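You operate a simulated robot arm through the tools that you are given. There is no shell and no other tool. Be economical: measure what you need, move in short steps, check, and stop when the job is done.

Carry out the task below with a simulated two-armed robot. There is one attempt and no reset: what you move stays moved.

JOB
Press the bin 92 button to switch it on. Put the sock box on the top of the long wall table away on the middle shelf of bay 25. Put the black bag on top of the green pack on the top of the long wall table. Press the bin 65 button to switch it on. Fetch the brown sheet and set it on the wire rack. Press the bin 22 button to switch it off. Any order will do.

It is judged by the outcome, as a careful person would: the job done as asked, and still so three seconds after it is handed in. It fails if anything else is knocked over, pushed out of place, dropped, spilled or broken. Flat cloth is picked up by pressing the open fingertips on it (5 to 10 N) and closing them slowly along it; thin cloth reads only 2 to 8 mm in the jaws.

ROBOT AND FRAMES
Two 7-joint arms with three-finger grippers on one trunk, on a base that drives. Base frame: it is fixed to the floor where the robot stands at the start and does not move with it; the origin is under the middle of the robot, x ahead of it, y to its left, z up; the surface under the hand at the start is at about z = 80. Units: cm, rad, N and s.
The left shoulder is at the start at [3.1, 15.4, 103.6], the right one opposite. With the tool pointing down near the work surface each hand reaches from about 22 to 62 cm from the robot's upright axis, wherever it stands, measured 20 degrees to its own side. Places, roughly: bin 22 button [50, -220, 90]; bin 65 button [50, -30, 90]; bin 92 button [50, 10, 90]; black bag (24x11x8 cm) [10, 140, 80]; brown sheet (20x16x3 cm) [-600, -530, 80]; green pack [25, 50, 75]; middle shelf of bay 25 [-690, -220, 100]; sock box [25, 175, 75]; wire rack [-630, -540, 90]. Payload 2.69 kg a hand.
The tool frame of a hand sits at the grasp point between the pads (the TCP): z along the fingers, y along the line on which they close. The tips reach 2.9 cm beyond it. The gripper opens to 12 cm. The gripper's body begins 7.8 cm behind the TCP.
Orientation is told as [roll, pitch, yaw] about the base's x, y, z axes, in that order, counted from this pose: with the fingers straight down and closing along the base's y, the tool's x points along the base's -x, its y along +y and its z along -z.

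CONTROLS
- The arms move only by the tool servo_tool. It takes "left_targets", "right_targets" or both (then of equal length, played together; a hand with none holds still); each is a list that holds one entry, the list of rows, each a list of 7 numbers: the shift along the base's x, y, z in cm, then the turn, a rotation vector about the base's x, y, z in degrees, then the finger opening in cm, from 0 to 12. In form: [[[x, y, z, wx, wy, wz, fingers], ...]]. A call has 1 to 20 rows; each row is the pose to reach, as a shift and turn from the pose commanded when the call began. Rows are played at 5 a second. More than 5 cm and 0.15 rad between two rows, or a gripper value outside its range, and nothing of the call is played. A pose out of reach is approached as far as the arm can. The call stops where the force on the tool passes 40 N (or 10 N more than at its start, if that is more) or the arm is blocked; 0.2 s more then pass. The fingers move at their own pace and stop on an object; they squeeze with about 45 N. The grip force told is the motor's: it shows also when the fingers shut on nothing. Time passes only in rows, and 0.2 s behind the last, so rows that repeat a pose let the fingers close. It gives the time, the measured TCP pose, the force on the tool (base axes), the opening and the grip force at its end, in the units of the frame above (readings bear some noise), with the torque about the TCP (base axes, N m) and any sound that the robot's microphone picked up.
- Cameras (640 x 400 px; columns grow to the right, rows downward): "scene" is now at [13.85, 2.52, 121.04]; the picture's right is [0.25, -0.97, 0.00], its down [-0.33, -0.09, -0.94] and it looks along [0.91, 0.23, -0.34] (base axes); focal length 214 px, centre (320, 200). "left" rides on the left gripper at [6.3, 0, -10.4] in its tool frame; the picture's right is [-0.01, 1.00, 0.00], its down [-0.83, 0.00, -0.56] and it looks along [-0.56, 0.00, 0.83] (tool axes); focal length 275 px, centre (320, 200). "right" rides on the right gripper at [6.3, 0, -10.4] in its tool frame; the picture's right is [0.00, 1.00, 0.00], its down [-0.83, 0.00, -0.56] and it looks along [-0.56, 0.00, 0.83] (tool axes); focal length 275 px, centre (320, 200). There is no depth. A picture from a camera that has moved, and an enlarged one, comes with that camera's place and axes in the base frame and with its lens.
- snapshot(camera): a new picture of that camera. It takes no simulated time.
- slide_trunk(by): slides the trunk up (or, below 0, down) by that many cm; the arms and the scene camera ride with it, the base frame stays. It gives what a move gives, with no picture.
- steer(legs): drives the robot by 1 to 6 legs, each [ahead, left, turn to the left] in cm, cm and rad, along the robot's own axes; the way and the turn of a leg run together, so that a leg with both is an arc; at most 150 cm and 3.142 rad a leg. The arms and the cameras ride along, it lands a little off, and it stops where it bumps. It gives what a move gives.
- head_to(pan, tilt): turns the head with the scene camera to pan (to the left, within 1.396 rad either way) and tilt (down, from -0.506 to 1.204), counted from straight ahead of the robot. It gives what a move gives.
- close_up(camera, box): a new picture of the part [left, top, right, bottom] of that camera's present view, enlarged. It takes no simulated time.
- finish_job(): hands the job in; it is judged then, once.

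Work in short steps. Places have to be worked out from the pictures, the camera data and where the tool is seen: move nearer, look again, correct. Check each grasp and each placing, and mend what went wrong. You have 165 turns and 130 pictures in all, those below and enlarged ones among them. Open the grippers and draw the arms clear of the work before you hand the job in, unless the task says otherwise; then end with one line.

The tools are called by a JSON object that holds its "api" and its "payload". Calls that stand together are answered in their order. servo_tool: Moves the arms, as the interface text tells. Its arguments: {"type":"object","properties":{"left_targets":{"type":"array","items":{"type":"array","items":{"type":"array","items":{"type":"number"}}}},"right_targets":{"type":"array","items":{"type":"array","items":{"type":"array","items":{"type":"number"}}}}},"required":[]} The other tools are called the same way: slide_trunk (by) slides the trunk up or down; steer (legs) drives the base; head_to (pan, tilt) turns the head that bears the scene camera; snapshot (camera) takes a picture; close_up (camera, box) takes an enlarged picture of a part of a camera's view; finish_job () hands the job in.

At the start:

```text
clock: 0.0
left_tcp_pos: [31.21, 14.37, 118.44]
left_tool_rot: [0.001, -0.001, 0.001]
left_contact_force: [-0.5, 0.2, 0.1]
left_torque: [0.0, 0.02, -0.01]
left_gripper_width: 12.01
left_gripper_force: 0.0
right_tcp_pos: [31.86, -12.64, 112.76]
right_tool_rot: [-0.001, 0.0, 0.0]
right_contact_force: [-0.7, 0.1, -0.3]
right_torque: [0.01, -0.01, -0.02]
right_gripper_width: 12.01
right_gripper_force: 0.0
trunk travel left (down, up): [-39.9, 3.8]
robot x, y, heading: [-0.08, -0.16, -0.001]
head pan, tilt: [0.251, 0.353]
```

scene: 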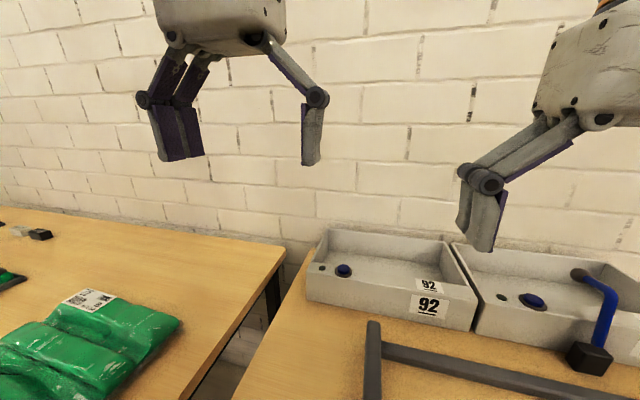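
right: 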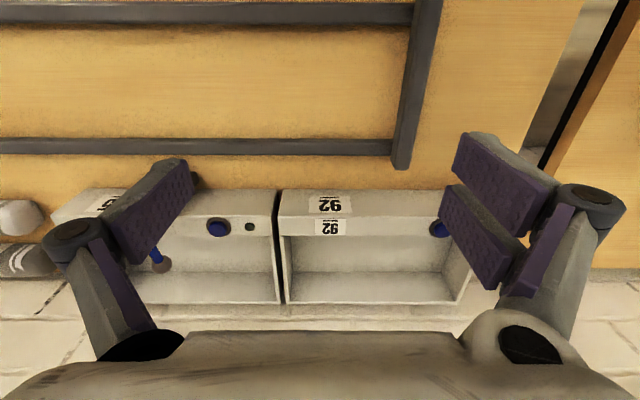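
left: 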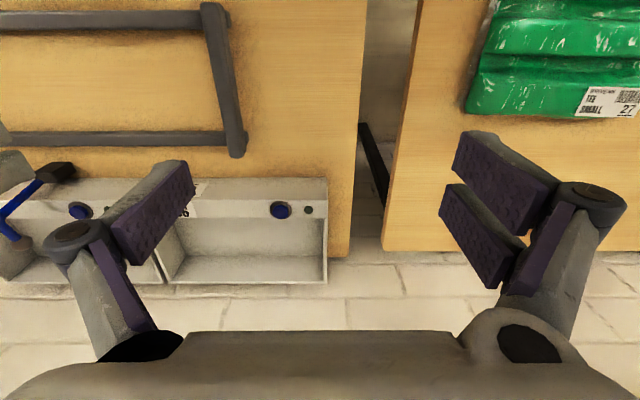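

I look around first: head to the right to see the other bins.

{"api": "head_to", "payload": {"pan": -0.6, "tilt": 0.45}}

{"api": "snapshot", "payload": {"camera": "scene"}}

{"api": "head_to", "payload": {"pan": 1.2, "tilt": 0.45}}

{"api": "snapshot", "payload": {"camera": "scene"}}

```text
clock: 1.2
left_tcp_pos: [31.19, 14.28, 118.41]
left_tool_rot: [0.002, 0.001, 0.001]
left_contact_force: [0.3, 0.5, 0.1]
left_torque: [-0.03, 0.0, 0.03]
left_gripper_width: 12.01
left_gripper_force: 0.1
right_tcp_pos: [31.9, -12.53, 112.66]
right_tool_rot: [0.001, 0.0, 0.0]
right_contact_force: [-0.2, 0.5, -0.6]
right_torque: [-0.02, 0.03, -0.01]
right_gripper_width: 11.99
right_gripper_force: 0.1
trunk travel left (down, up): [-39.9, 3.8]
robot x, y, heading: [-0.2, 0.24, -0.0]
head pan, tilt: [-0.6, 0.45]
```

```text
126 pictures are left
camera scene: at [12.42, -4.98, 120.14], right [-0.56, -0.83, 0.0], down [-0.36, 0.25, -0.9], along [0.74, -0.51, -0.44], focal length 214 px, centre (320, 200)
```

scene: 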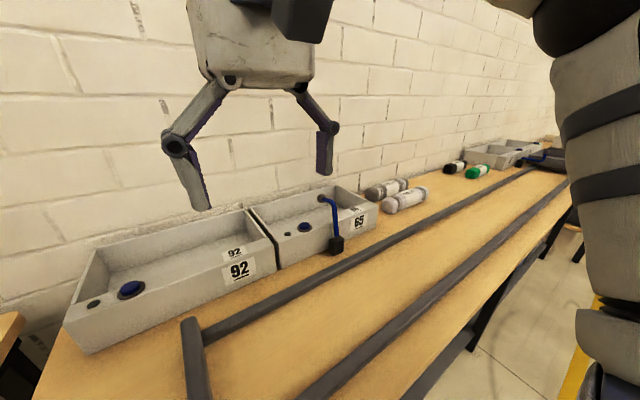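

```text
clock: 3.0
left_tcp_pos: [31.19, 14.27, 118.43]
left_tool_rot: [0.001, 0.001, 0.002]
left_contact_force: [-0.1, 0.2, 0.4]
left_torque: [0.02, -0.02, 0.0]
left_gripper_width: 12.0
left_gripper_force: 0.0
right_tcp_pos: [32.04, -12.54, 112.76]
right_tool_rot: [0.0, 0.001, 0.0]
right_contact_force: [-0.1, -1.0, 0.3]
right_torque: [0.01, -0.03, -0.01]
right_gripper_width: 11.99
right_gripper_force: 0.0
trunk travel left (down, up): [-39.9, 3.8]
robot x, y, heading: [-0.16, 0.25, -0.0]
head pan, tilt: [1.201, 0.45]
```

```text
125 pictures are left
camera scene: at [8.16, 8.78, 120.14], right [0.93, -0.36, 0.0], down [-0.16, -0.41, -0.9], along [0.33, 0.84, -0.44], focal length 214 px, centre (320, 200)
```

scene: 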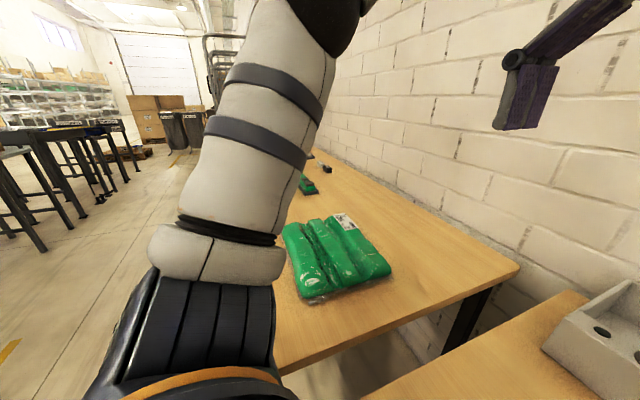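

Close look at the bin 92 button from the left camera and the scene camera.

{"api": "head_to", "payload": {"pan": 0.0, "tilt": 0.7}}

{"api": "snapshot", "payload": {"camera": "scene"}}

{"api": "close_up", "payload": {"camera": "left", "box": [0, 150, 340, 300]}}

```text
clock: 4.4
left_tcp_pos: [31.26, 14.26, 118.4]
left_tool_rot: [0.0, 0.001, 0.001]
left_contact_force: [0.1, -0.8, 0.1]
left_torque: [0.02, 0.02, -0.01]
left_gripper_width: 11.99
left_gripper_force: 0.1
right_tcp_pos: [31.92, -12.61, 112.81]
right_tool_rot: [0.001, 0.001, 0.0]
right_contact_force: [-0.3, 0.0, -0.2]
right_torque: [0.0, 0.0, 0.01]
right_gripper_width: 11.98
right_gripper_force: 0.1
trunk travel left (down, up): [-39.9, 3.8]
robot x, y, heading: [0.13, -0.1, 0.001]
head pan, tilt: [0.0, 0.7]
```

```text
124 pictures are left
camera scene: at [13.33, 0.22, 117.92], right [0.0, -1.0, 0.0], down [-0.64, 0.0, -0.77], along [0.77, 0.0, -0.64], focal length 214 px, centre (320, 200)
```

scene: 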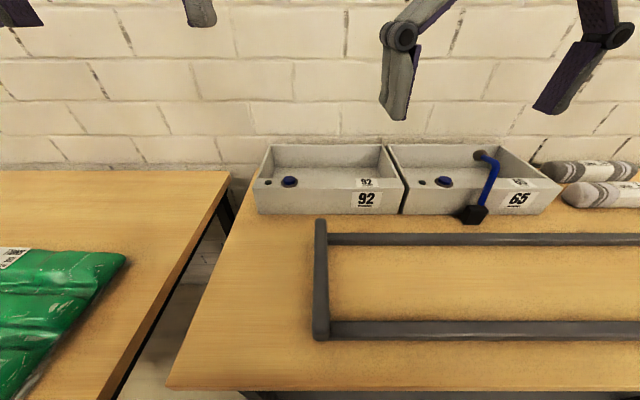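

```text
1.88 times, centred on (170, 225) of left
camera zoom: at [24.91, 14.3, 128.73], right [0.0, 1.0, 0.0], down [0.83, 0.0, 0.56], along [0.56, 0.0, -0.83], focal length 518 px, centre (602, 153)
```

zoom: 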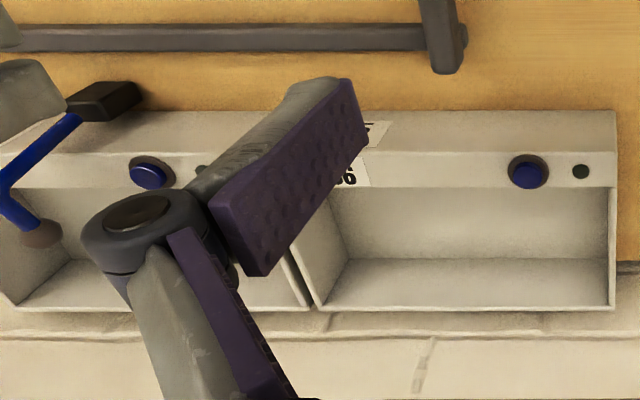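

The button sits on the front ledge; triangulation gives bin 92 ≈ [52.9, 7.3, 90.6], bin 65 ≈ [52.9, -27.2, 90.5]. I move the left hand with closed fingers above 92.

{"api": "servo_tool", "payload": {"left_targets": [[[4, -1.3, -3, 0, 0, 0, 0], [8, -2.6, -5, 0, 0, 0, 0], [12, -4, -7, 0, 0, 0, 0], [16, -5.2, -9, 0, 0, 0, 0], [20, -6.5, -11, 0, 0, 0, 0], [21.7, -7, -15, 0, 0, 0, 0], [21.7, -7, -19, 0, 0, 0, 0], [21.7, -7, -20.5, 0, 0, 0, 0], [21.7, -7, -20.5, 0, 0, 0, 0]]]}}

{"api": "snapshot", "payload": {"camera": "left"}}

{"api": "snapshot", "payload": {"camera": "scene"}}

```text
refused: row 1 steps farther than a row can; nothing moved
```

```text
122 pictures are left
camera left: at [24.91, 14.3, 128.73], right [0.0, 1.0, 0.0], down [0.83, 0.0, 0.56], along [0.56, 0.0, -0.83], focal length 275 px, centre (320, 200)
```

left: 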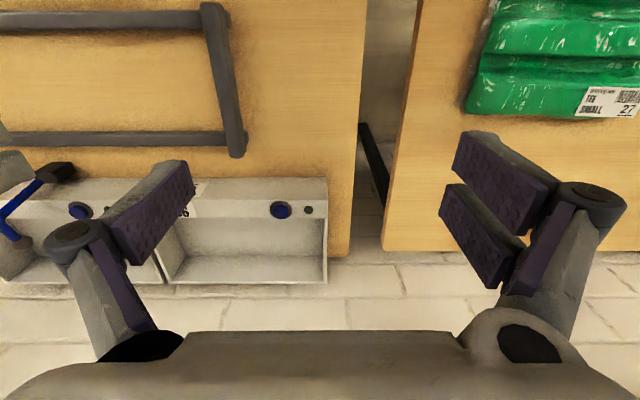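

```text
121 pictures are left
camera scene: at [13.33, 0.22, 117.92], right [0.0, -1.0, 0.0], down [-0.64, 0.0, -0.77], along [0.77, 0.0, -0.64], focal length 214 px, centre (320, 200)
```

scene: 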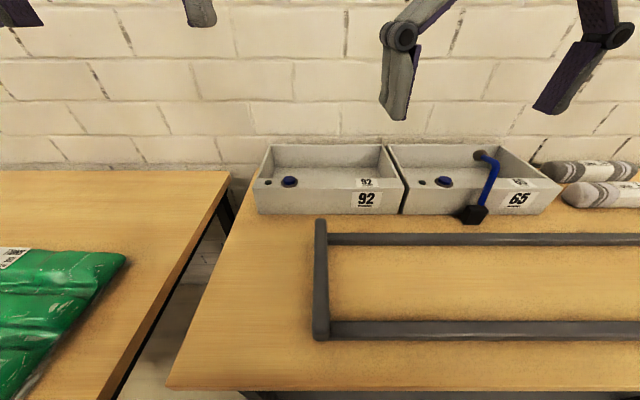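

First row was 5.2 cm; I resend with steps under 5 cm.

{"api": "servo_tool", "payload": {"left_targets": [[[3.6, -1.2, -2, 0, 0, 0, 0], [7.5, -2.6, -4, 0, 0, 0, 0], [11.5, -4, -6, 0, 0, 0, 0], [15.5, -5.2, -8, 0, 0, 0, 0], [19.5, -6.5, -10, 0, 0, 0, 0], [21.7, -7, -13, 0, 0, 0, 0], [21.7, -7, -17, 0, 0, 0, 0], [21.7, -7, -20.5, 0, 0, 0, 0], [21.7, -7, -20.5, 0, 0, 0, 0]]]}}

{"api": "snapshot", "payload": {"camera": "left"}}

{"api": "snapshot", "payload": {"camera": "scene"}}

```text
clock: 6.4
left_tcp_pos: [53.15, 7.1, 97.73]
left_tool_rot: [-0.001, 0.0, 0.001]
left_contact_force: [-0.3, -0.1, 0.7]
left_torque: [-0.01, 0.0, -0.01]
left_gripper_width: 0.01
left_gripper_force: 28.3
left hand out of reach, approached as far as the arm can: row 5, 6
right_tcp_pos: [31.85, -12.69, 112.71]
right_tool_rot: [0.0, 0.001, 0.0]
right_contact_force: [0.4, 0.1, -0.7]
right_torque: [0.0, 0.0, 0.0]
right_gripper_width: 12.0
right_gripper_force: 0.0
trunk travel left (down, up): [-39.9, 3.8]
robot x, y, heading: [0.16, 0.27, -0.003]
head pan, tilt: [0.0, 0.7]
```

```text
120 pictures are left
camera left: at [46.78, 7.16, 108.06], right [0.0, 1.0, 0.0], down [0.83, 0.0, 0.56], along [0.56, 0.0, -0.83], focal length 275 px, centre (320, 200)
```

left: 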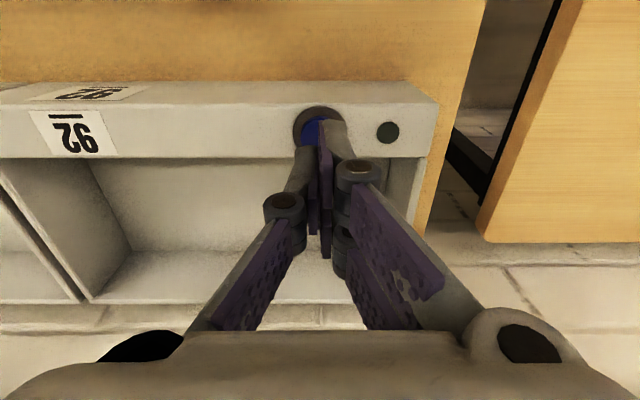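

```text
119 pictures are left
camera scene: at [13.35, 0.2, 117.92], right [0.0, -1.0, 0.0], down [-0.64, 0.0, -0.76], along [0.76, 0.0, -0.64], focal length 214 px, centre (320, 200)
```

scene: 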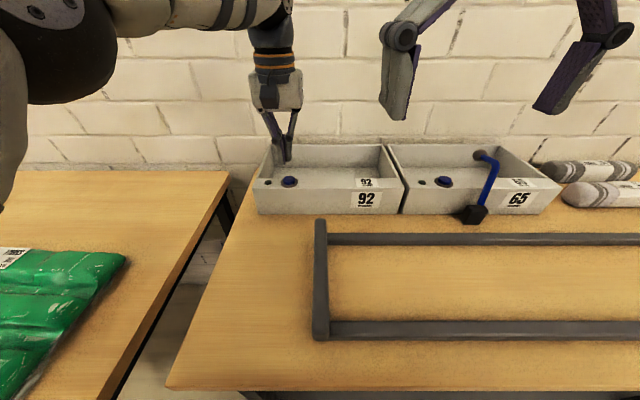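

The tip is right above the button. I press down gently in small steps and come back up.

{"api": "servo_tool", "payload": {"left_targets": [[[-0.1, 0.1, -2.0, 0, 0, 0, 0], [-0.1, 0.1, -3.2, 0, 0, 0, 0], [-0.1, 0.1, -3.8, 0, 0, 0, 0], [-0.1, 0.1, -4.4, 0, 0, 0, 0], [-0.1, 0.1, -4.7, 0, 0, 0, 0]]]}}

{"api": "close_up", "payload": {"camera": "scene", "box": [230, 130, 330, 230]}}

```text
clock: 7.6
left_tcp_pos: [52.91, 7.39, 93.13]
left_tool_rot: [0.0, -0.001, 0.002]
left_contact_force: [0.0, 0.1, 0.3]
left_torque: [-0.02, -0.03, -0.02]
left_gripper_width: 0.0
left_gripper_force: 28.6
right_tcp_pos: [31.95, -12.57, 112.72]
right_tool_rot: [0.001, -0.001, 0.001]
right_contact_force: [0.6, -0.2, 0.4]
right_torque: [-0.05, 0.03, -0.03]
right_gripper_width: 11.97
right_gripper_force: 0.0
trunk travel left (down, up): [-39.9, 3.8]
robot x, y, heading: [0.08, 0.18, 0.004]
head pan, tilt: [0.0, 0.7]
```

```text
4.00 times, centred on (280, 180) of scene
camera zoom: at [13.33, 0.21, 117.92], right [0.0, -1.0, 0.0], down [-0.64, 0.0, -0.76], along [0.76, 0.0, -0.64], focal length 858 px, centre (480, 280)
```

zoom: 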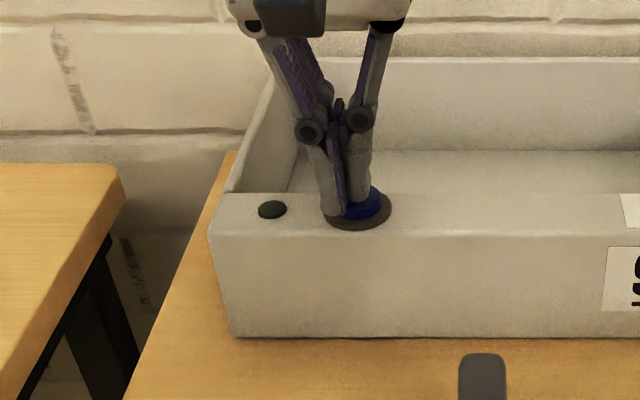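

No contact yet, and the tips look about 0.6 cm left of the button's centre; I shift and go on down.

{"api": "servo_tool", "payload": {"left_targets": [[[0.4, -0.6, 0.3, 0, 0, 0, 0], [0.4, -0.6, -0.3, 0, 0, 0, 0], [0.4, -0.6, -0.8, 0, 0, 0, 0], [0.4, -0.6, -1.2, 0, 0, 0, 0]]]}}

{"api": "close_up", "payload": {"camera": "scene", "box": [230, 130, 330, 230]}}

```text
clock: 8.6
left_tcp_pos: [53.31, 6.67, 92.03]
left_tool_rot: [-0.002, -0.001, 0.003]
left_contact_force: [0.7, 2.2, 2.0]
left_torque: [0.03, -0.05, 0.0]
left_gripper_width: 0.58
left_gripper_force: 28.9
right_tcp_pos: [32.09, -12.68, 112.7]
right_tool_rot: [-0.001, 0.001, -0.001]
right_contact_force: [-0.1, 0.4, -0.5]
right_torque: [-0.02, 0.01, -0.02]
right_gripper_width: 12.01
right_gripper_force: 0.1
trunk travel left (down, up): [-39.9, 3.8]
robot x, y, heading: [0.33, 0.09, 0.006]
head pan, tilt: [0.0, 0.7]
heard: click
```

```text
4.00 times, centred on (280, 180) of scene
camera zoom: at [13.32, 0.22, 117.93], right [0.0, -1.0, 0.0], down [-0.64, 0.0, -0.77], along [0.77, 0.0, -0.64], focal length 858 px, centre (480, 280)
```

zoom: 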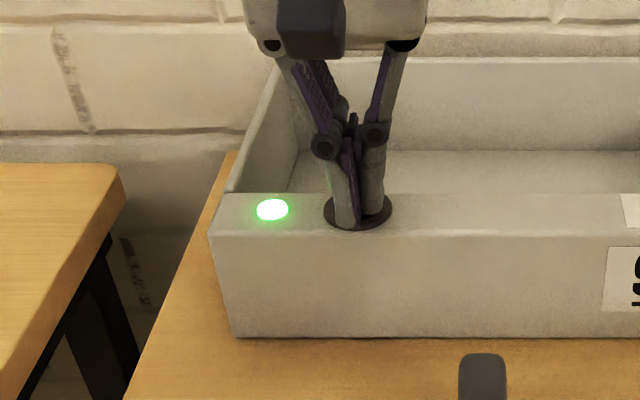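

Click heard and the light is green: bin 92 is on. Retract the left hand straight up and back, and in parallel bring the right hand with closed fingers towards bin 65.

{"api": "servo_tool", "payload": {"left_targets": [[[0, 0, 4, 0, 0, 0, 0], [0, 0, 8, 0, 0, 0, 0], [-1.5, 2, 11, 0, 0, 0, 0], [-5, 3, 14, 0, 0, 0, 0], [-9, 4, 16, 0, 0, 0, 0], [-13, 5, 18, 0, 0, 0, 0], [-17, 6, 20, 0, 0, 0, 0], [-20, 7, 22, 0, 0, 0, 0], [-20, 7, 22, 0, 0, 0, 0]]], "right_targets": [[[0, 0, 0, 0, 0, 0, 0], [3.5, -2.4, 0, 0, 0, 0, 0], [7, -4.8, -2, 0, 0, 0, 0], [10.5, -7.2, -4, 0, 0, 0, 0], [14, -9.6, -6, 0, 0, 0, 0], [17.5, -12, -8, 0, 0, 0, 0], [20.8, -14.4, -10, 0, 0, 0, 0], [21.2, -14.4, -14, 0, 0, 0, 0], [21.2, -14.4, -17, 0, 0, 0, 0]]]}}

{"api": "close_up", "payload": {"camera": "scene", "box": [380, 110, 540, 230]}}

{"api": "snapshot", "payload": {"camera": "right"}}

```text
clock: 10.6
left_tcp_pos: [33.36, 13.81, 113.87]
left_tool_rot: [0.001, 0.0, 0.001]
left_contact_force: [0.0, 0.3, 0.5]
left_torque: [0.0, 0.05, -0.03]
left_gripper_width: 0.0
left_gripper_force: 28.4
right_tcp_pos: [53.36, -26.94, 95.83]
right_tool_rot: [0.001, -0.001, -0.001]
right_contact_force: [0.2, 0.3, -0.5]
right_torque: [0.04, 0.03, 0.01]
right_gripper_width: 0.0
right_gripper_force: 28.1
trunk travel left (down, up): [-39.9, 3.8]
robot x, y, heading: [-0.01, 0.17, -0.001]
head pan, tilt: [0.0, 0.7]
```

```text
3.33 times, centred on (460, 170) of scene
camera zoom: at [13.39, 0.18, 117.9], right [0.0, -1.0, 0.0], down [-0.64, 0.0, -0.76], along [0.76, 0.0, -0.64], focal length 715 px, centre (-147, 300)
```

zoom: 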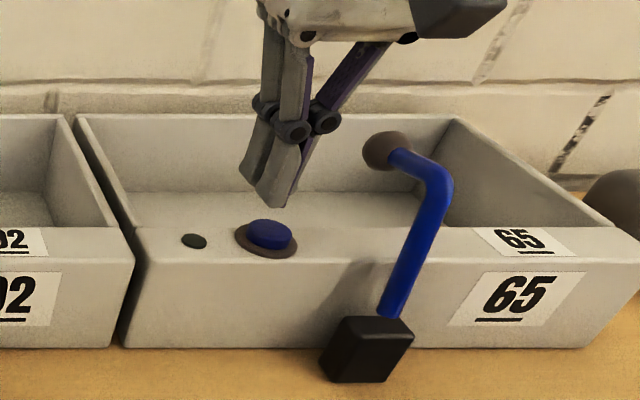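

```text
115 pictures are left
camera right: at [47.12, -27.1, 106.38], right [0.0, 1.0, 0.0], down [0.83, 0.0, 0.56], along [0.56, 0.0, -0.83], focal length 275 px, centre (320, 200)
```

right: 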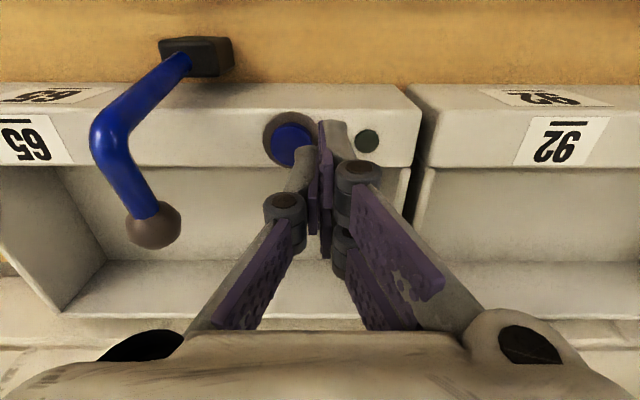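

Button 65 refined to ≈[53.7, -28.6, 90]; the crank lever stays clear (knob at y≈-36, z≈95). Shift and press.

{"api": "servo_tool", "payload": {"right_targets": [[[0.3, -1.6, 0, 0, 0, 0, 0], [0.3, -1.6, -1.5, 0, 0, 0, 0], [0.3, -1.6, -2.4, 0, 0, 0, 0], [0.3, -1.6, -3.0, 0, 0, 0, 0], [0.3, -1.6, -3.5, 0, 0, 0, 0], [0.3, -1.6, -3.9, 0, 0, 0, 0]]]}}

{"api": "close_up", "payload": {"camera": "scene", "box": [380, 110, 540, 230]}}

```text
clock: 12.0
left_tcp_pos: [33.41, 13.77, 113.81]
left_tool_rot: [-0.002, -0.002, 0.003]
left_contact_force: [0.8, -0.5, 0.9]
left_torque: [-0.01, -0.01, 0.0]
left_gripper_width: 0.0
left_gripper_force: 29.0
right_tcp_pos: [53.36, -28.72, 91.98]
right_tool_rot: [0.001, -0.002, 0.001]
right_contact_force: [1.7, 0.9, 4.5]
right_torque: [-0.02, -0.06, 0.02]
right_gripper_width: 0.61
right_gripper_force: 28.5
trunk travel left (down, up): [-39.9, 3.8]
robot x, y, heading: [-0.08, 0.09, -0.002]
head pan, tilt: [0.0, 0.7]
heard: click
```

```text
3.33 times, centred on (460, 170) of scene
camera zoom: at [13.31, 0.24, 117.93], right [0.0, -1.0, 0.0], down [-0.64, 0.0, -0.77], along [0.77, 0.0, -0.64], focal length 715 px, centre (-147, 300)
```

zoom: 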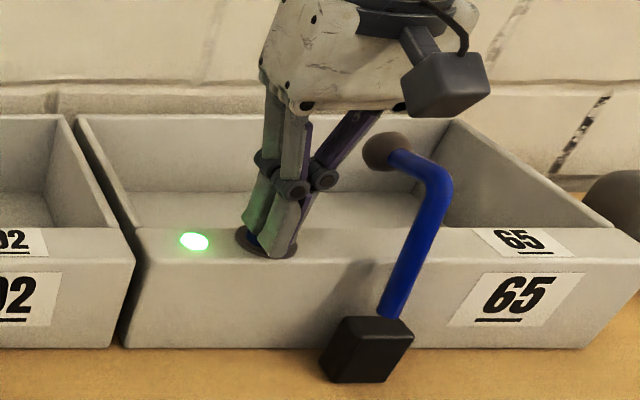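

Bin 65 is on. Retract the right hand to its start pose and look towards bin 22 and the floor to the right.

{"api": "servo_tool", "payload": {"right_targets": [[[0, 0, 4, 0, 0, 0, 0], [0, 0, 8.5, 0, 0, 0, 0], [-3, 2, 11, 0, 0, 0, 0], [-6.5, 4, 13, 0, 0, 0, 0], [-10, 6, 15, 0, 0, 0, 0], [-13.5, 8, 17, 0, 0, 0, 0], [-17, 10, 19, 0, 0, 0, 0], [-20, 12, 21, 0, 0, 0, 0], [-20, 12, 21, 0, 0, 0, 0]]]}}

{"api": "head_to", "payload": {"pan": -1.3, "tilt": 0.5}}

{"api": "snapshot", "payload": {"camera": "scene"}}

```text
clock: 14.0
left_tcp_pos: [33.54, 13.77, 113.81]
left_tool_rot: [0.0, -0.001, 0.003]
left_contact_force: [-0.3, 0.0, -0.1]
left_torque: [0.03, 0.04, 0.01]
left_gripper_width: 0.0
left_gripper_force: 28.7
right_tcp_pos: [33.36, -16.59, 112.59]
right_tool_rot: [0.001, -0.001, 0.0]
right_contact_force: [0.9, -0.6, 0.3]
right_torque: [0.0, 0.03, -0.02]
right_gripper_width: 0.0
right_gripper_force: 28.7
trunk travel left (down, up): [-39.9, 3.8]
robot x, y, heading: [0.01, -0.45, 0.004]
head pan, tilt: [0.0, 0.7]
```

```text
clock: 15.4
left_tcp_pos: [33.54, 13.69, 113.92]
left_tool_rot: [0.001, 0.0, 0.002]
left_contact_force: [-0.2, -0.6, 0.0]
left_torque: [0.01, -0.01, -0.03]
left_gripper_width: 0.0
left_gripper_force: 28.1
right_tcp_pos: [33.36, -16.67, 112.76]
right_tool_rot: [0.0, 0.001, 0.0]
right_contact_force: [0.0, -0.2, 0.3]
right_torque: [-0.02, 0.01, 0.0]
right_gripper_width: 0.0
right_gripper_force: 29.0
trunk travel left (down, up): [-39.9, 3.8]
robot x, y, heading: [0.16, -0.32, -0.003]
head pan, tilt: [-1.3, 0.499]
```

```text
113 pictures are left
camera scene: at [7.27, -8.56, 119.69], right [-0.96, -0.27, 0.0], down [-0.13, 0.46, -0.88], along [0.24, -0.85, -0.48], focal length 214 px, centre (320, 200)
```

scene: 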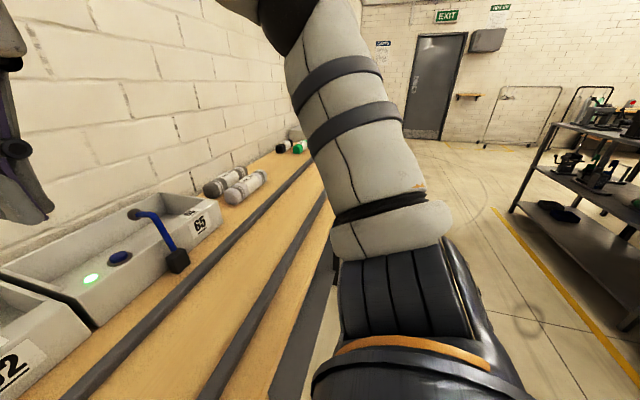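

The floor to the right is free. I back off slightly and strafe 150 cm right.

{"api": "steer", "payload": {"legs": [[-6, 0, 0], [0, -150, 0]]}}

{"api": "head_to", "payload": {"pan": -0.5, "tilt": 0.5}}

{"api": "snapshot", "payload": {"camera": "scene"}}

```text
clock: 27.6
left_tcp_pos: [26.33, -135.65, 113.89]
left_tool_rot: [0.0, -0.001, -0.021]
left_contact_force: [0.2, -0.3, 0.7]
left_torque: [0.0, -0.03, 0.02]
left_gripper_width: 0.03
left_gripper_force: 28.9
right_tcp_pos: [25.52, -166.03, 112.68]
right_tool_rot: [-0.001, 0.001, -0.02]
right_contact_force: [-0.2, -0.6, 0.3]
right_torque: [0.02, 0.02, 0.0]
right_gripper_width: 0.01
right_gripper_force: 28.4
trunk travel left (down, up): [-39.9, 3.8]
robot x, y, heading: [-7.14, -148.6, -0.02]
head pan, tilt: [-1.3, 0.499]
```

```text
clock: 28.7
left_tcp_pos: [26.3, -135.61, 113.79]
left_tool_rot: [-0.002, 0.001, -0.022]
left_contact_force: [-0.1, -0.3, -0.6]
left_torque: [-0.01, -0.01, 0.03]
left_gripper_width: 0.02
left_gripper_force: 28.7
right_tcp_pos: [25.6, -165.95, 112.71]
right_tool_rot: [-0.001, 0.0, -0.022]
right_contact_force: [0.4, 0.4, -0.8]
right_torque: [0.0, 0.0, 0.0]
right_gripper_width: 0.0
right_gripper_force: 28.3
trunk travel left (down, up): [-39.9, 3.8]
robot x, y, heading: [-7.49, -148.72, -0.02]
head pan, tilt: [-0.499, 0.499]
```

```text
112 pictures are left
camera scene: at [5.23, -153.11, 119.69], right [-0.5, -0.87, 0.0], down [-0.42, 0.24, -0.88], along [0.76, -0.44, -0.48], focal length 214 px, centre (320, 200)
```

scene: 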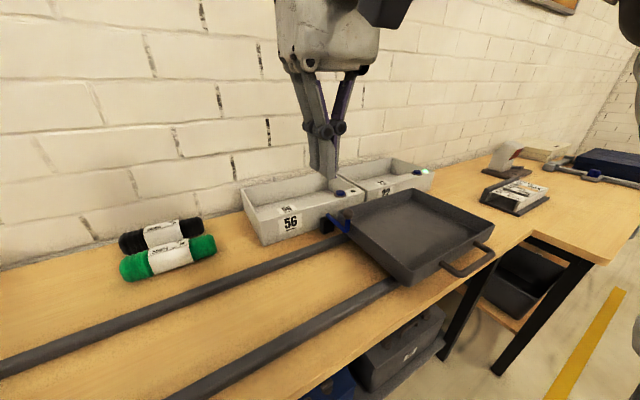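

Bin 22 is right of bin 56, with its light on; a dark tray stands in front. Strafe 65 more, then look frontally.

{"api": "steer", "payload": {"legs": [[0, -65, 0.02]]}}

{"api": "head_to", "payload": {"pan": 0.0, "tilt": 0.6}}

{"api": "snapshot", "payload": {"camera": "scene"}}

{"api": "snapshot", "payload": {"camera": "right"}}

```text
clock: 34.1
left_tcp_pos: [25.07, -200.24, 113.8]
left_tool_rot: [-0.001, -0.001, -0.008]
left_contact_force: [0.4, -0.9, 0.2]
left_torque: [-0.02, -0.02, -0.03]
left_gripper_width: 0.01
left_gripper_force: 28.2
right_tcp_pos: [24.78, -230.5, 112.7]
right_tool_rot: [-0.002, 0.001, -0.007]
right_contact_force: [0.5, -0.4, -0.8]
right_torque: [0.01, -0.03, 0.03]
right_gripper_width: 0.03
right_gripper_force: 28.6
trunk travel left (down, up): [-39.9, 3.8]
robot x, y, heading: [-8.44, -213.81, -0.011]
head pan, tilt: [-0.499, 0.499]
```

```text
clock: 35.1
left_tcp_pos: [25.12, -200.17, 113.83]
left_tool_rot: [-0.003, -0.001, -0.008]
left_contact_force: [-0.5, 0.1, -0.5]
left_torque: [0.02, 0.04, 0.01]
left_gripper_width: 0.01
left_gripper_force: 28.6
right_tcp_pos: [24.78, -230.58, 112.72]
right_tool_rot: [0.0, 0.0, -0.01]
right_contact_force: [0.3, -0.4, 0.3]
right_torque: [0.01, 0.0, -0.07]
right_gripper_width: 0.02
right_gripper_force: 28.4
trunk travel left (down, up): [-39.9, 3.8]
robot x, y, heading: [-8.59, -213.58, -0.009]
head pan, tilt: [0.0, 0.6]
```

```text
111 pictures are left
camera scene: at [5.22, -213.62, 118.78], right [-0.01, -1.0, 0.0], down [-0.56, 0.01, -0.83], along [0.83, -0.01, -0.56], focal length 214 px, centre (320, 200)
```

scene: 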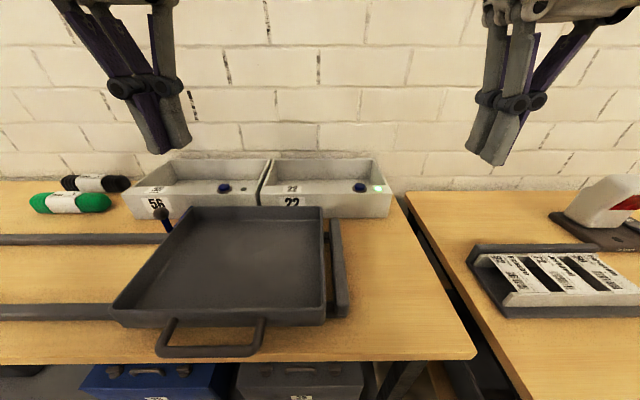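

```text
110 pictures are left
camera right: at [18.57, -230.57, 123.3], right [0.0, 1.0, 0.0], down [0.83, 0.0, 0.56], along [0.56, 0.0, -0.83], focal length 275 px, centre (320, 200)
```

right: 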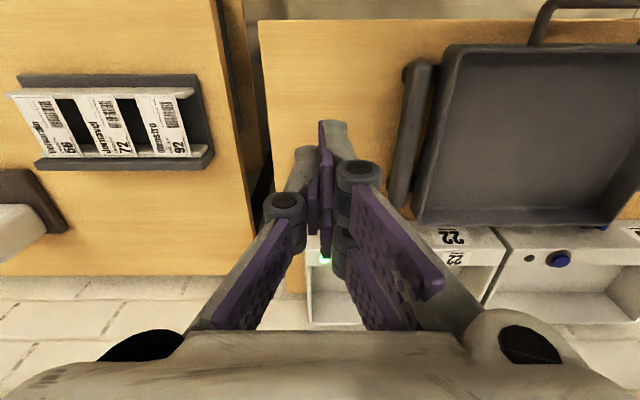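

Button 22 ≈ [53.9, -224.7, 90], clear of the tray. Drive ahead 7 and bring the right hand above it.

{"api": "steer", "payload": {"legs": [[7, 0, 0.01]]}}

{"api": "servo_tool", "payload": {"right_targets": [[[4, 1, -2, 0, 0, 0, 0], [8, 2, -4, 0, 0, 0, 0], [12, 3, -6, 0, 0, 0, 0], [16, 4, -8, 0, 0, 0, 0], [20, 5, -10, 0, 0, 0, 0], [21.5, 5.6, -13.5, 0, 0, 0, 0], [21.5, 5.6, -17, 0, 0, 0, 0], [21.5, 5.6, -17, 0, 0, 0, 0]]]}}

{"api": "snapshot", "payload": {"camera": "right"}}

{"api": "close_up", "payload": {"camera": "scene", "box": [280, 110, 440, 230]}}

```text
clock: 36.1
left_tcp_pos: [31.87, -199.97, 113.75]
left_tool_rot: [-0.002, 0.0, 0.001]
left_contact_force: [0.3, -0.3, 0.2]
left_torque: [-0.01, 0.01, -0.01]
left_gripper_width: 0.0
left_gripper_force: 28.1
right_tcp_pos: [31.9, -230.36, 112.7]
right_tool_rot: [0.001, 0.0, 0.0]
right_contact_force: [1.1, -0.1, -0.2]
right_torque: [0.0, 0.04, 0.02]
right_gripper_width: 0.0
right_gripper_force: 28.1
trunk travel left (down, up): [-39.9, 3.8]
robot x, y, heading: [-1.65, -213.52, -0.002]
head pan, tilt: [0.0, 0.6]
```

```text
clock: 37.9
left_tcp_pos: [31.82, -199.95, 113.87]
left_tool_rot: [-0.002, -0.002, 0.002]
left_contact_force: [-0.2, -0.6, 0.2]
left_torque: [-0.02, 0.0, 0.02]
left_gripper_width: 0.02
left_gripper_force: 28.6
right_tcp_pos: [53.64, -224.79, 95.75]
right_tool_rot: [-0.002, -0.001, 0.0]
right_contact_force: [-0.1, 0.0, 0.2]
right_torque: [-0.01, -0.01, 0.01]
right_gripper_width: 0.01
right_gripper_force: 28.8
trunk travel left (down, up): [-39.9, 3.8]
robot x, y, heading: [-1.46, -213.93, 0.001]
head pan, tilt: [0.0, 0.6]
```

```text
109 pictures are left
camera right: at [47.39, -224.86, 106.3], right [-0.01, 1.0, 0.0], down [0.83, 0.0, 0.56], along [0.56, 0.0, -0.83], focal length 275 px, centre (320, 200)
```

right: 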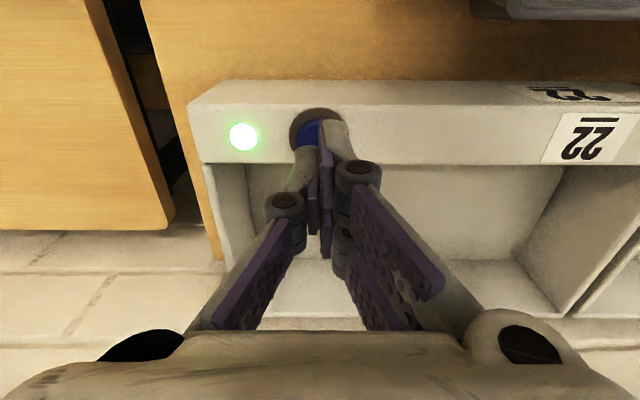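

```text
3.33 times, centred on (360, 170) of scene
camera zoom: at [12.05, -213.51, 118.79], right [0.0, -1.0, 0.0], down [-0.56, 0.0, -0.83], along [0.83, 0.0, -0.56], focal length 715 px, centre (187, 300)
```

zoom: 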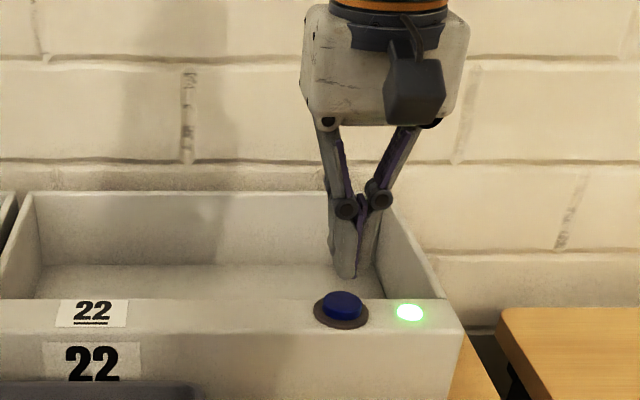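

Aligned; press.

{"api": "servo_tool", "payload": {"right_targets": [[[0, 0, -1.5, 0, 0, 0, 0], [0, 0, -2.4, 0, 0, 0, 0], [0, 0, -3.0, 0, 0, 0, 0], [0, 0, -3.5, 0, 0, 0, 0], [0, 0, -3.9, 0, 0, 0, 0]]]}}

{"api": "close_up", "payload": {"camera": "scene", "box": [280, 110, 440, 230]}}

```text
clock: 39.1
left_tcp_pos: [31.86, -199.91, 113.91]
left_tool_rot: [-0.001, -0.001, -0.001]
left_contact_force: [-0.7, 0.0, -0.4]
left_torque: [0.02, 0.01, 0.0]
left_gripper_width: 0.03
left_gripper_force: 28.0
right_tcp_pos: [53.27, -224.73, 91.97]
right_tool_rot: [0.0, 0.0, 0.001]
right_contact_force: [0.2, 0.4, 4.2]
right_torque: [-0.02, -0.03, -0.01]
right_gripper_width: 0.6
right_gripper_force: 28.5
trunk travel left (down, up): [-39.9, 3.8]
robot x, y, heading: [-1.85, -213.93, -0.001]
head pan, tilt: [0.0, 0.6]
heard: click
```

```text
3.33 times, centred on (360, 170) of scene
camera zoom: at [12.03, -213.5, 118.8], right [0.0, -1.0, 0.0], down [-0.56, 0.0, -0.83], along [0.83, 0.0, -0.56], focal length 715 px, centre (187, 300)
```

zoom: 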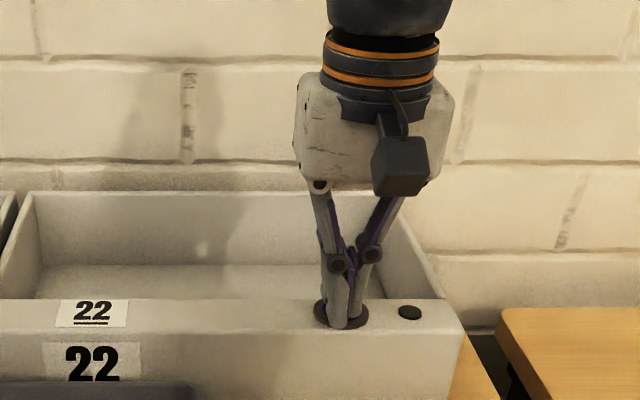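

Bin 22 is off. Retract the right hand, back off 25 cm and strafe left to the area of the black bag and the sock box.

{"api": "servo_tool", "payload": {"right_targets": [[[0, 0, 4, 0, 0, 0, 0], [0, 0, 8.5, 0, 0, 0, 0], [-3, -1, 11, 0, 0, 0, 0], [-7, -2, 13, 0, 0, 0, 0], [-11, -3, 15, 0, 0, 0, 0], [-15, -3, 17, 0, 0, 0, 0], [-18, -3, 19, 0, 0, 0, 0], [-21, -3, 21, 0, 0, 0, 0], [-21, -3, 21, 0, 0, 0, 0]]]}}

{"api": "steer", "payload": {"legs": [[-35, 0, 0], [0, 150, 0], [0, 110, 0]]}}

{"api": "head_to", "payload": {"pan": 0.6, "tilt": 0.5}}

{"api": "snapshot", "payload": {"camera": "scene"}}

```text
clock: 41.1
left_tcp_pos: [31.9, -199.86, 113.73]
left_tool_rot: [-0.003, 0.0, 0.002]
left_contact_force: [-0.4, 0.3, -0.2]
left_torque: [0.01, 0.02, 0.02]
left_gripper_width: 0.01
left_gripper_force: 29.2
right_tcp_pos: [32.43, -227.86, 112.85]
right_tool_rot: [0.0, 0.001, -0.001]
right_contact_force: [0.4, 0.0, -0.1]
right_torque: [0.03, 0.01, 0.05]
right_gripper_width: 0.02
right_gripper_force: 28.0
trunk travel left (down, up): [-39.9, 3.8]
robot x, y, heading: [-1.69, -213.32, -0.001]
head pan, tilt: [0.0, 0.6]
```

```text
clock: 62.9
left_tcp_pos: [-11.05, 60.41, 113.75]
left_tool_rot: [-0.003, -0.004, 0.051]
left_contact_force: [0.3, -0.2, -0.2]
left_torque: [0.03, 0.02, -0.02]
left_gripper_width: 0.0
left_gripper_force: 28.6
right_tcp_pos: [-9.13, 32.42, 112.74]
right_tool_rot: [-0.003, 0.001, 0.05]
right_contact_force: [0.3, 0.9, -0.2]
right_torque: [0.01, -0.04, -0.01]
right_gripper_width: 0.0
right_gripper_force: 28.3
trunk travel left (down, up): [-39.9, 3.8]
robot x, y, heading: [-44.0, 44.72, 0.05]
head pan, tilt: [0.0, 0.6]
```

```text
clock: 63.9
left_tcp_pos: [-11.19, 60.35, 113.78]
left_tool_rot: [-0.001, -0.002, 0.051]
left_contact_force: [0.1, -0.1, -0.1]
left_torque: [0.0, 0.0, -0.01]
left_gripper_width: 0.01
left_gripper_force: 28.8
right_tcp_pos: [-9.25, 32.45, 112.73]
right_tool_rot: [0.0, 0.0, 0.049]
right_contact_force: [-0.1, -0.5, 0.1]
right_torque: [0.0, 0.01, 0.04]
right_gripper_width: 0.0
right_gripper_force: 28.3
trunk travel left (down, up): [-39.9, 3.8]
robot x, y, heading: [-43.86, 44.89, 0.048]
head pan, tilt: [0.6, 0.499]
```

```text
106 pictures are left
camera scene: at [-31.77, 50.91, 119.69], right [0.6, -0.8, 0.0], down [-0.38, -0.29, -0.88], along [0.7, 0.53, -0.48], focal length 214 px, centre (320, 200)
```

scene: 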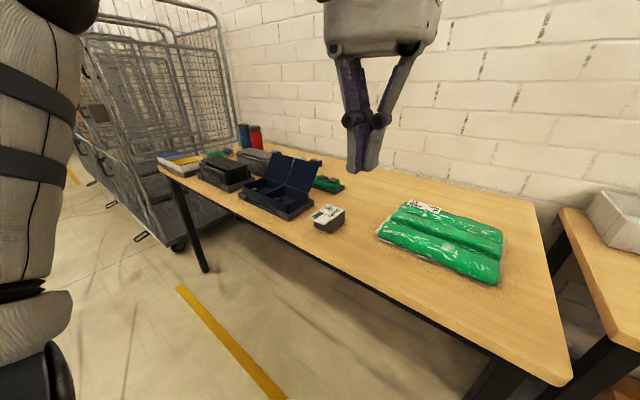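

I strafe further left, squaring up, to look at the far end of the table.

{"api": "steer", "payload": {"legs": [[5, 85, -0.05]]}}

{"api": "head_to", "payload": {"pan": 0.1, "tilt": 0.6}}

{"api": "snapshot", "payload": {"camera": "scene"}}

```text
clock: 70.9
left_tcp_pos: [-7.94, 146.29, 113.84]
left_tool_rot: [0.0, -0.003, 0.011]
left_contact_force: [0.6, 0.1, 0.4]
left_torque: [0.01, 0.02, -0.01]
left_gripper_width: 0.0
left_gripper_force: 28.8
right_tcp_pos: [-7.17, 118.28, 112.76]
right_tool_rot: [0.001, 0.0, 0.011]
right_contact_force: [0.7, -0.1, -0.7]
right_torque: [0.02, -0.02, 0.0]
right_gripper_width: 0.0
right_gripper_force: 28.7
trunk travel left (down, up): [-39.9, 3.8]
robot x, y, heading: [-41.11, 132.08, 0.007]
head pan, tilt: [0.6, 0.499]
```

```text
clock: 71.8
left_tcp_pos: [-7.92, 146.17, 113.91]
left_tool_rot: [0.0, -0.002, 0.011]
left_contact_force: [0.1, 0.6, -0.1]
left_torque: [0.0, 0.0, -0.02]
left_gripper_width: 0.0
left_gripper_force: 28.3
right_tcp_pos: [-7.2, 118.28, 112.81]
right_tool_rot: [-0.002, 0.0, 0.012]
right_contact_force: [0.6, 1.2, -0.1]
right_torque: [-0.03, 0.01, -0.03]
right_gripper_width: 0.01
right_gripper_force: 29.0
trunk travel left (down, up): [-39.9, 3.8]
robot x, y, heading: [-41.46, 132.09, 0.017]
head pan, tilt: [0.099, 0.6]
```

```text
105 pictures are left
camera scene: at [-27.72, 133.4, 118.78], right [0.11, -0.99, 0.0], down [-0.56, -0.06, -0.83], along [0.82, 0.09, -0.56], focal length 214 px, centre (320, 200)
```

scene: 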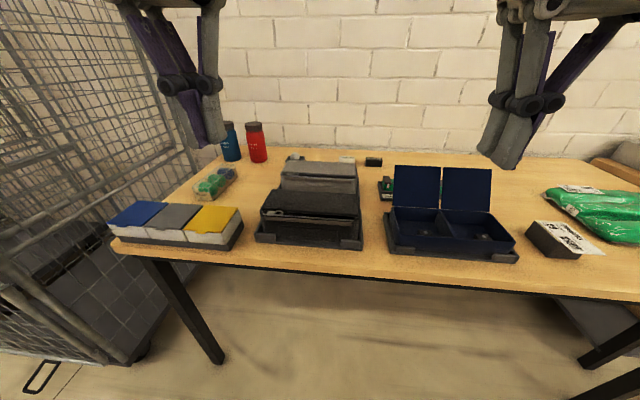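

Close-ups of the black bag in its holder and of the clear box with the socks.

{"api": "close_up", "payload": {"camera": "scene", "box": [230, 140, 390, 260]}}

{"api": "close_up", "payload": {"camera": "scene", "box": [170, 110, 290, 220]}}

{"api": "snapshot", "payload": {"camera": "left"}}

```text
3.33 times, centred on (310, 200) of scene
camera zoom: at [-27.72, 133.4, 118.78], right [0.11, -0.99, 0.0], down [-0.56, -0.06, -0.83], along [0.82, 0.09, -0.56], focal length 715 px, centre (353, 200)
```

zoom: 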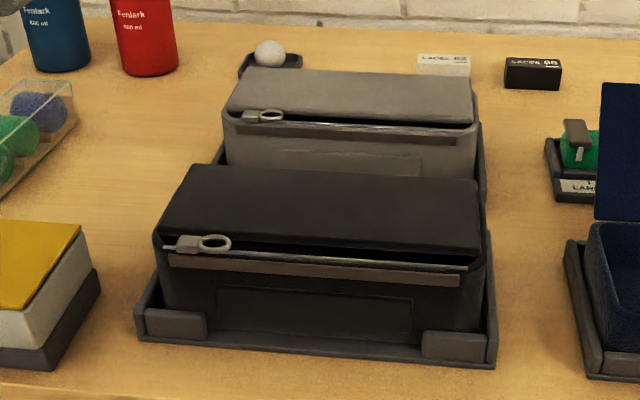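

```text
3.64 times, centred on (230, 165) of scene
camera zoom: at [-27.72, 133.4, 118.78], right [0.11, -0.99, 0.0], down [-0.56, -0.06, -0.83], along [0.82, 0.09, -0.56], focal length 780 px, centre (647, 327)
```

zoom: 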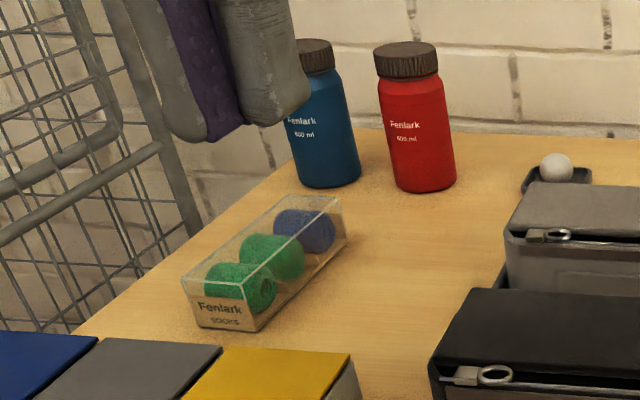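

```text
102 pictures are left
camera left: at [-14.39, 146.21, 124.17], right [-0.01, 1.0, 0.0], down [0.83, 0.01, 0.56], along [0.56, 0.0, -0.83], focal length 275 px, centre (320, 200)
```

left: 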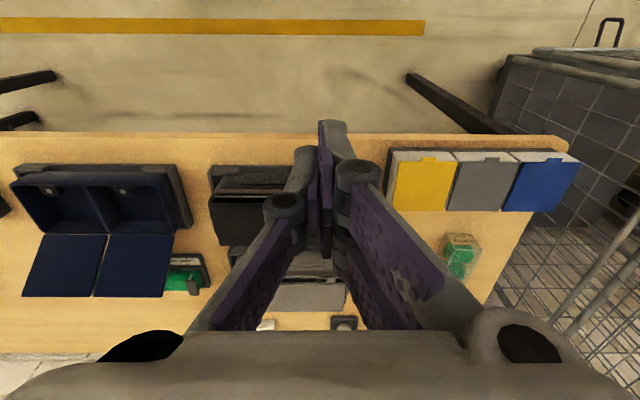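

I open the left fingers and shift so the bag is seen between them from above.

{"api": "servo_tool", "payload": {"left_targets": [[[0, -2, 0, 0, 0, 0, 6], [0, -5, 0, 0, 0, 0, 12], [0, -5, 0, 0, 0, 0, 12], [0, -5, 0, 0, 0, 0, 12]]]}}

{"api": "snapshot", "payload": {"camera": "left"}}

{"api": "close_up", "payload": {"camera": "left", "box": [200, 120, 440, 320]}}

```text
clock: 72.8
left_tcp_pos: [-7.96, 141.0, 113.93]
left_tool_rot: [0.001, -0.001, 0.011]
left_contact_force: [-1.1, -0.1, -0.1]
left_torque: [0.0, 0.02, 0.01]
left_gripper_width: 12.0
left_gripper_force: 0.0
right_tcp_pos: [-7.15, 118.29, 112.77]
right_tool_rot: [0.0, -0.001, 0.01]
right_contact_force: [0.0, -0.1, 0.0]
right_torque: [0.0, 0.01, -0.02]
right_gripper_width: 0.0
right_gripper_force: 28.5
trunk travel left (down, up): [-39.9, 3.8]
robot x, y, heading: [-41.59, 132.14, 0.006]
head pan, tilt: [0.099, 0.6]
```

```text
101 pictures are left
camera left: at [-14.34, 141.05, 124.33], right [-0.01, 1.0, 0.0], down [0.83, 0.01, 0.56], along [0.56, 0.0, -0.83], focal length 275 px, centre (320, 200)
```

left: 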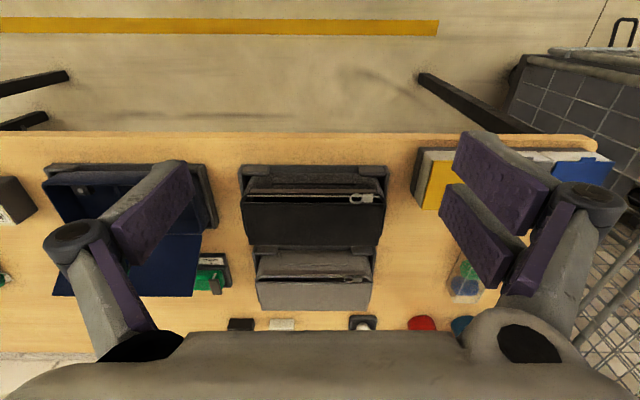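

```text
2.00 times, centred on (320, 220) of left
camera zoom: at [-14.34, 141.05, 124.33], right [-0.01, 1.0, 0.0], down [0.83, 0.01, 0.56], along [0.56, 0.0, -0.83], focal length 551 px, centre (320, 160)
```

zoom: 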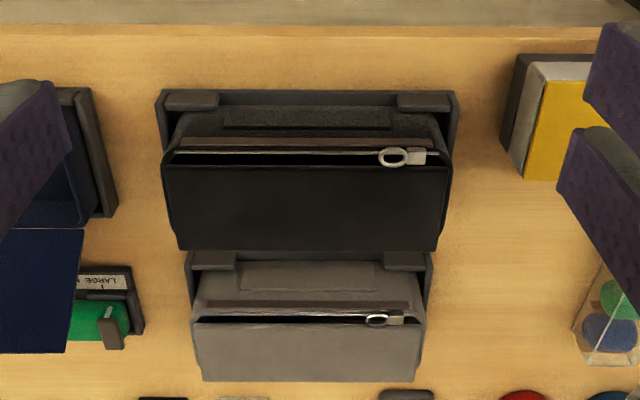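

Triangulating gives table top z≈80, table edge x≈2, bag about x 9–17, y≈140, top ≈ 91. I turn the left hand by -90° (closing along x), moving part-way over it.

{"api": "servo_tool", "payload": {"left_targets": [[[1, 0, 0, 0, 0, -8, 12], [2, 0, 0, 0, 0, -16, 12], [3, 0, 0, 0, 0, -24, 12], [4, 0, 0, 0, 0, -32, 12], [6, 0, 0, 0, 0, -40, 12], [8, 0, 0, 0, 0, -48, 12], [10, 0, 0, 0, 0, -56, 12], [12, 0, 0, 0, 0, -64, 12], [14, 0, 0, 0, 0, -72, 12], [16, 0, 0, 0, 0, -80, 12], [18, 0, 0, 0, 0, -88, 12], [20, 0, 0, 0, 0, -90.6, 12], [21, -1, 0, 0, 0, -90.6, 12]]]}}

{"api": "snapshot", "payload": {"camera": "left"}}

{"api": "snapshot", "payload": {"camera": "scene"}}

```text
clock: 75.7
left_tcp_pos: [7.8, 141.5, 110.83]
left_tool_rot: [0.006, -0.002, -1.57]
left_contact_force: [-1.3, -0.2, 0.8]
left_torque: [-0.01, -0.09, 0.02]
left_gripper_width: 12.02
left_gripper_force: 0.1
left hand out of reach, approached as far as the arm can: row 9, 10, 11, 12, 13
right_tcp_pos: [-7.4, 118.24, 112.89]
right_tool_rot: [0.0, -0.004, 0.009]
right_contact_force: [-1.0, -0.2, 0.6]
right_torque: [-0.05, -0.09, 0.02]
right_gripper_width: 0.01
right_gripper_force: 28.7
trunk travel left (down, up): [-39.9, 3.8]
robot x, y, heading: [-41.1, 132.07, 0.01]
head pan, tilt: [0.099, 0.6]
```

```text
99 pictures are left
camera left: at [7.71, 147.82, 121.16], right [1.0, 0.0, 0.01], down [-0.01, -0.83, 0.56], along [0.0, -0.56, -0.83], focal length 275 px, centre (320, 200)
```

left: 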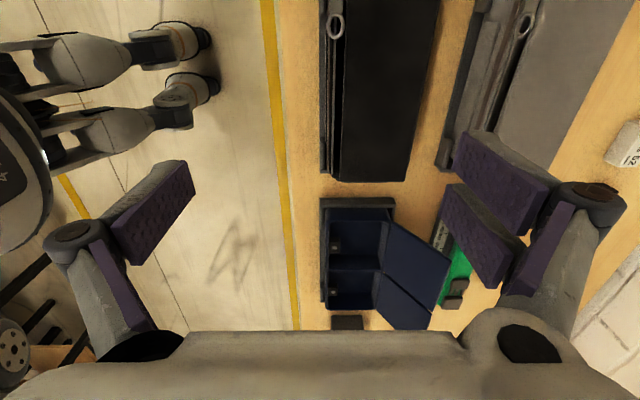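

```text
98 pictures are left
camera scene: at [-27.95, 133.44, 118.83], right [0.11, -0.99, 0.0], down [-0.56, -0.06, -0.83], along [0.82, 0.09, -0.56], focal length 214 px, centre (320, 200)
```

scene: 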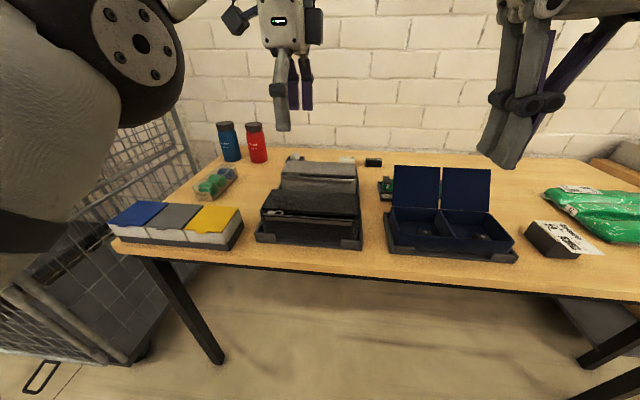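

The arm is at its limit here; I drive 14 cm ahead and then look again.

{"api": "steer", "payload": {"legs": [[14, 0, 0]]}}

{"api": "snapshot", "payload": {"camera": "left"}}

{"api": "snapshot", "payload": {"camera": "scene"}}

```text
clock: 77.0
left_tcp_pos: [21.74, 141.43, 110.61]
left_tool_rot: [0.0, -0.001, -1.574]
left_contact_force: [-0.1, -0.3, 0.3]
left_torque: [-0.02, 0.03, 0.01]
left_gripper_width: 11.99
left_gripper_force: 0.0
right_tcp_pos: [6.48, 118.31, 112.83]
right_tool_rot: [0.0, 0.001, 0.007]
right_contact_force: [-0.1, -0.2, -0.9]
right_torque: [-0.02, 0.05, 0.04]
right_gripper_width: 0.0
right_gripper_force: 28.5
trunk travel left (down, up): [-39.9, 3.8]
robot x, y, heading: [-28.17, 132.46, 0.006]
head pan, tilt: [0.099, 0.6]
```

```text
97 pictures are left
camera left: at [21.63, 147.69, 120.96], right [1.0, -0.01, 0.0], down [-0.01, -0.83, 0.56], along [0.0, -0.56, -0.83], focal length 275 px, centre (320, 200)
```

left: 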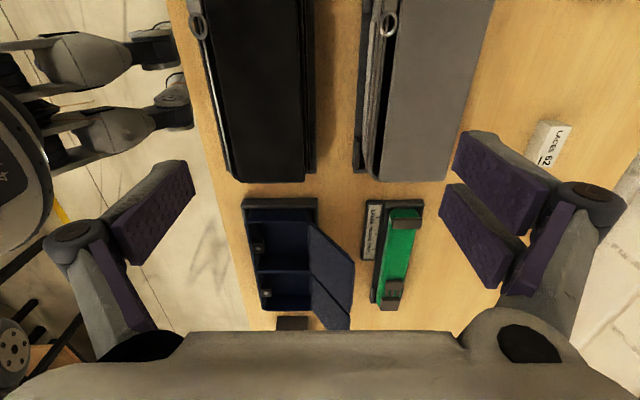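

```text
96 pictures are left
camera scene: at [-14.09, 133.45, 118.77], right [0.11, -0.99, 0.0], down [-0.56, -0.06, -0.82], along [0.82, 0.09, -0.57], focal length 214 px, centre (320, 200)
```

scene: 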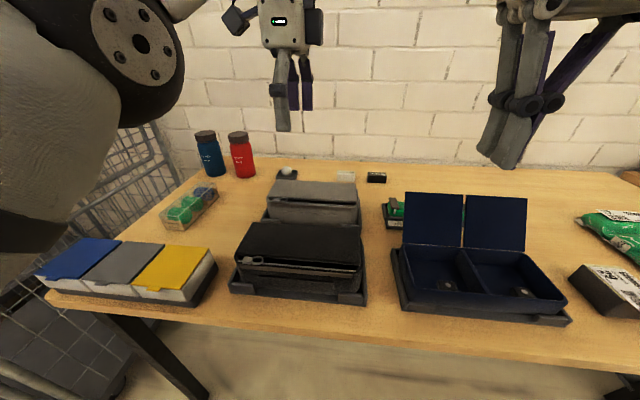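

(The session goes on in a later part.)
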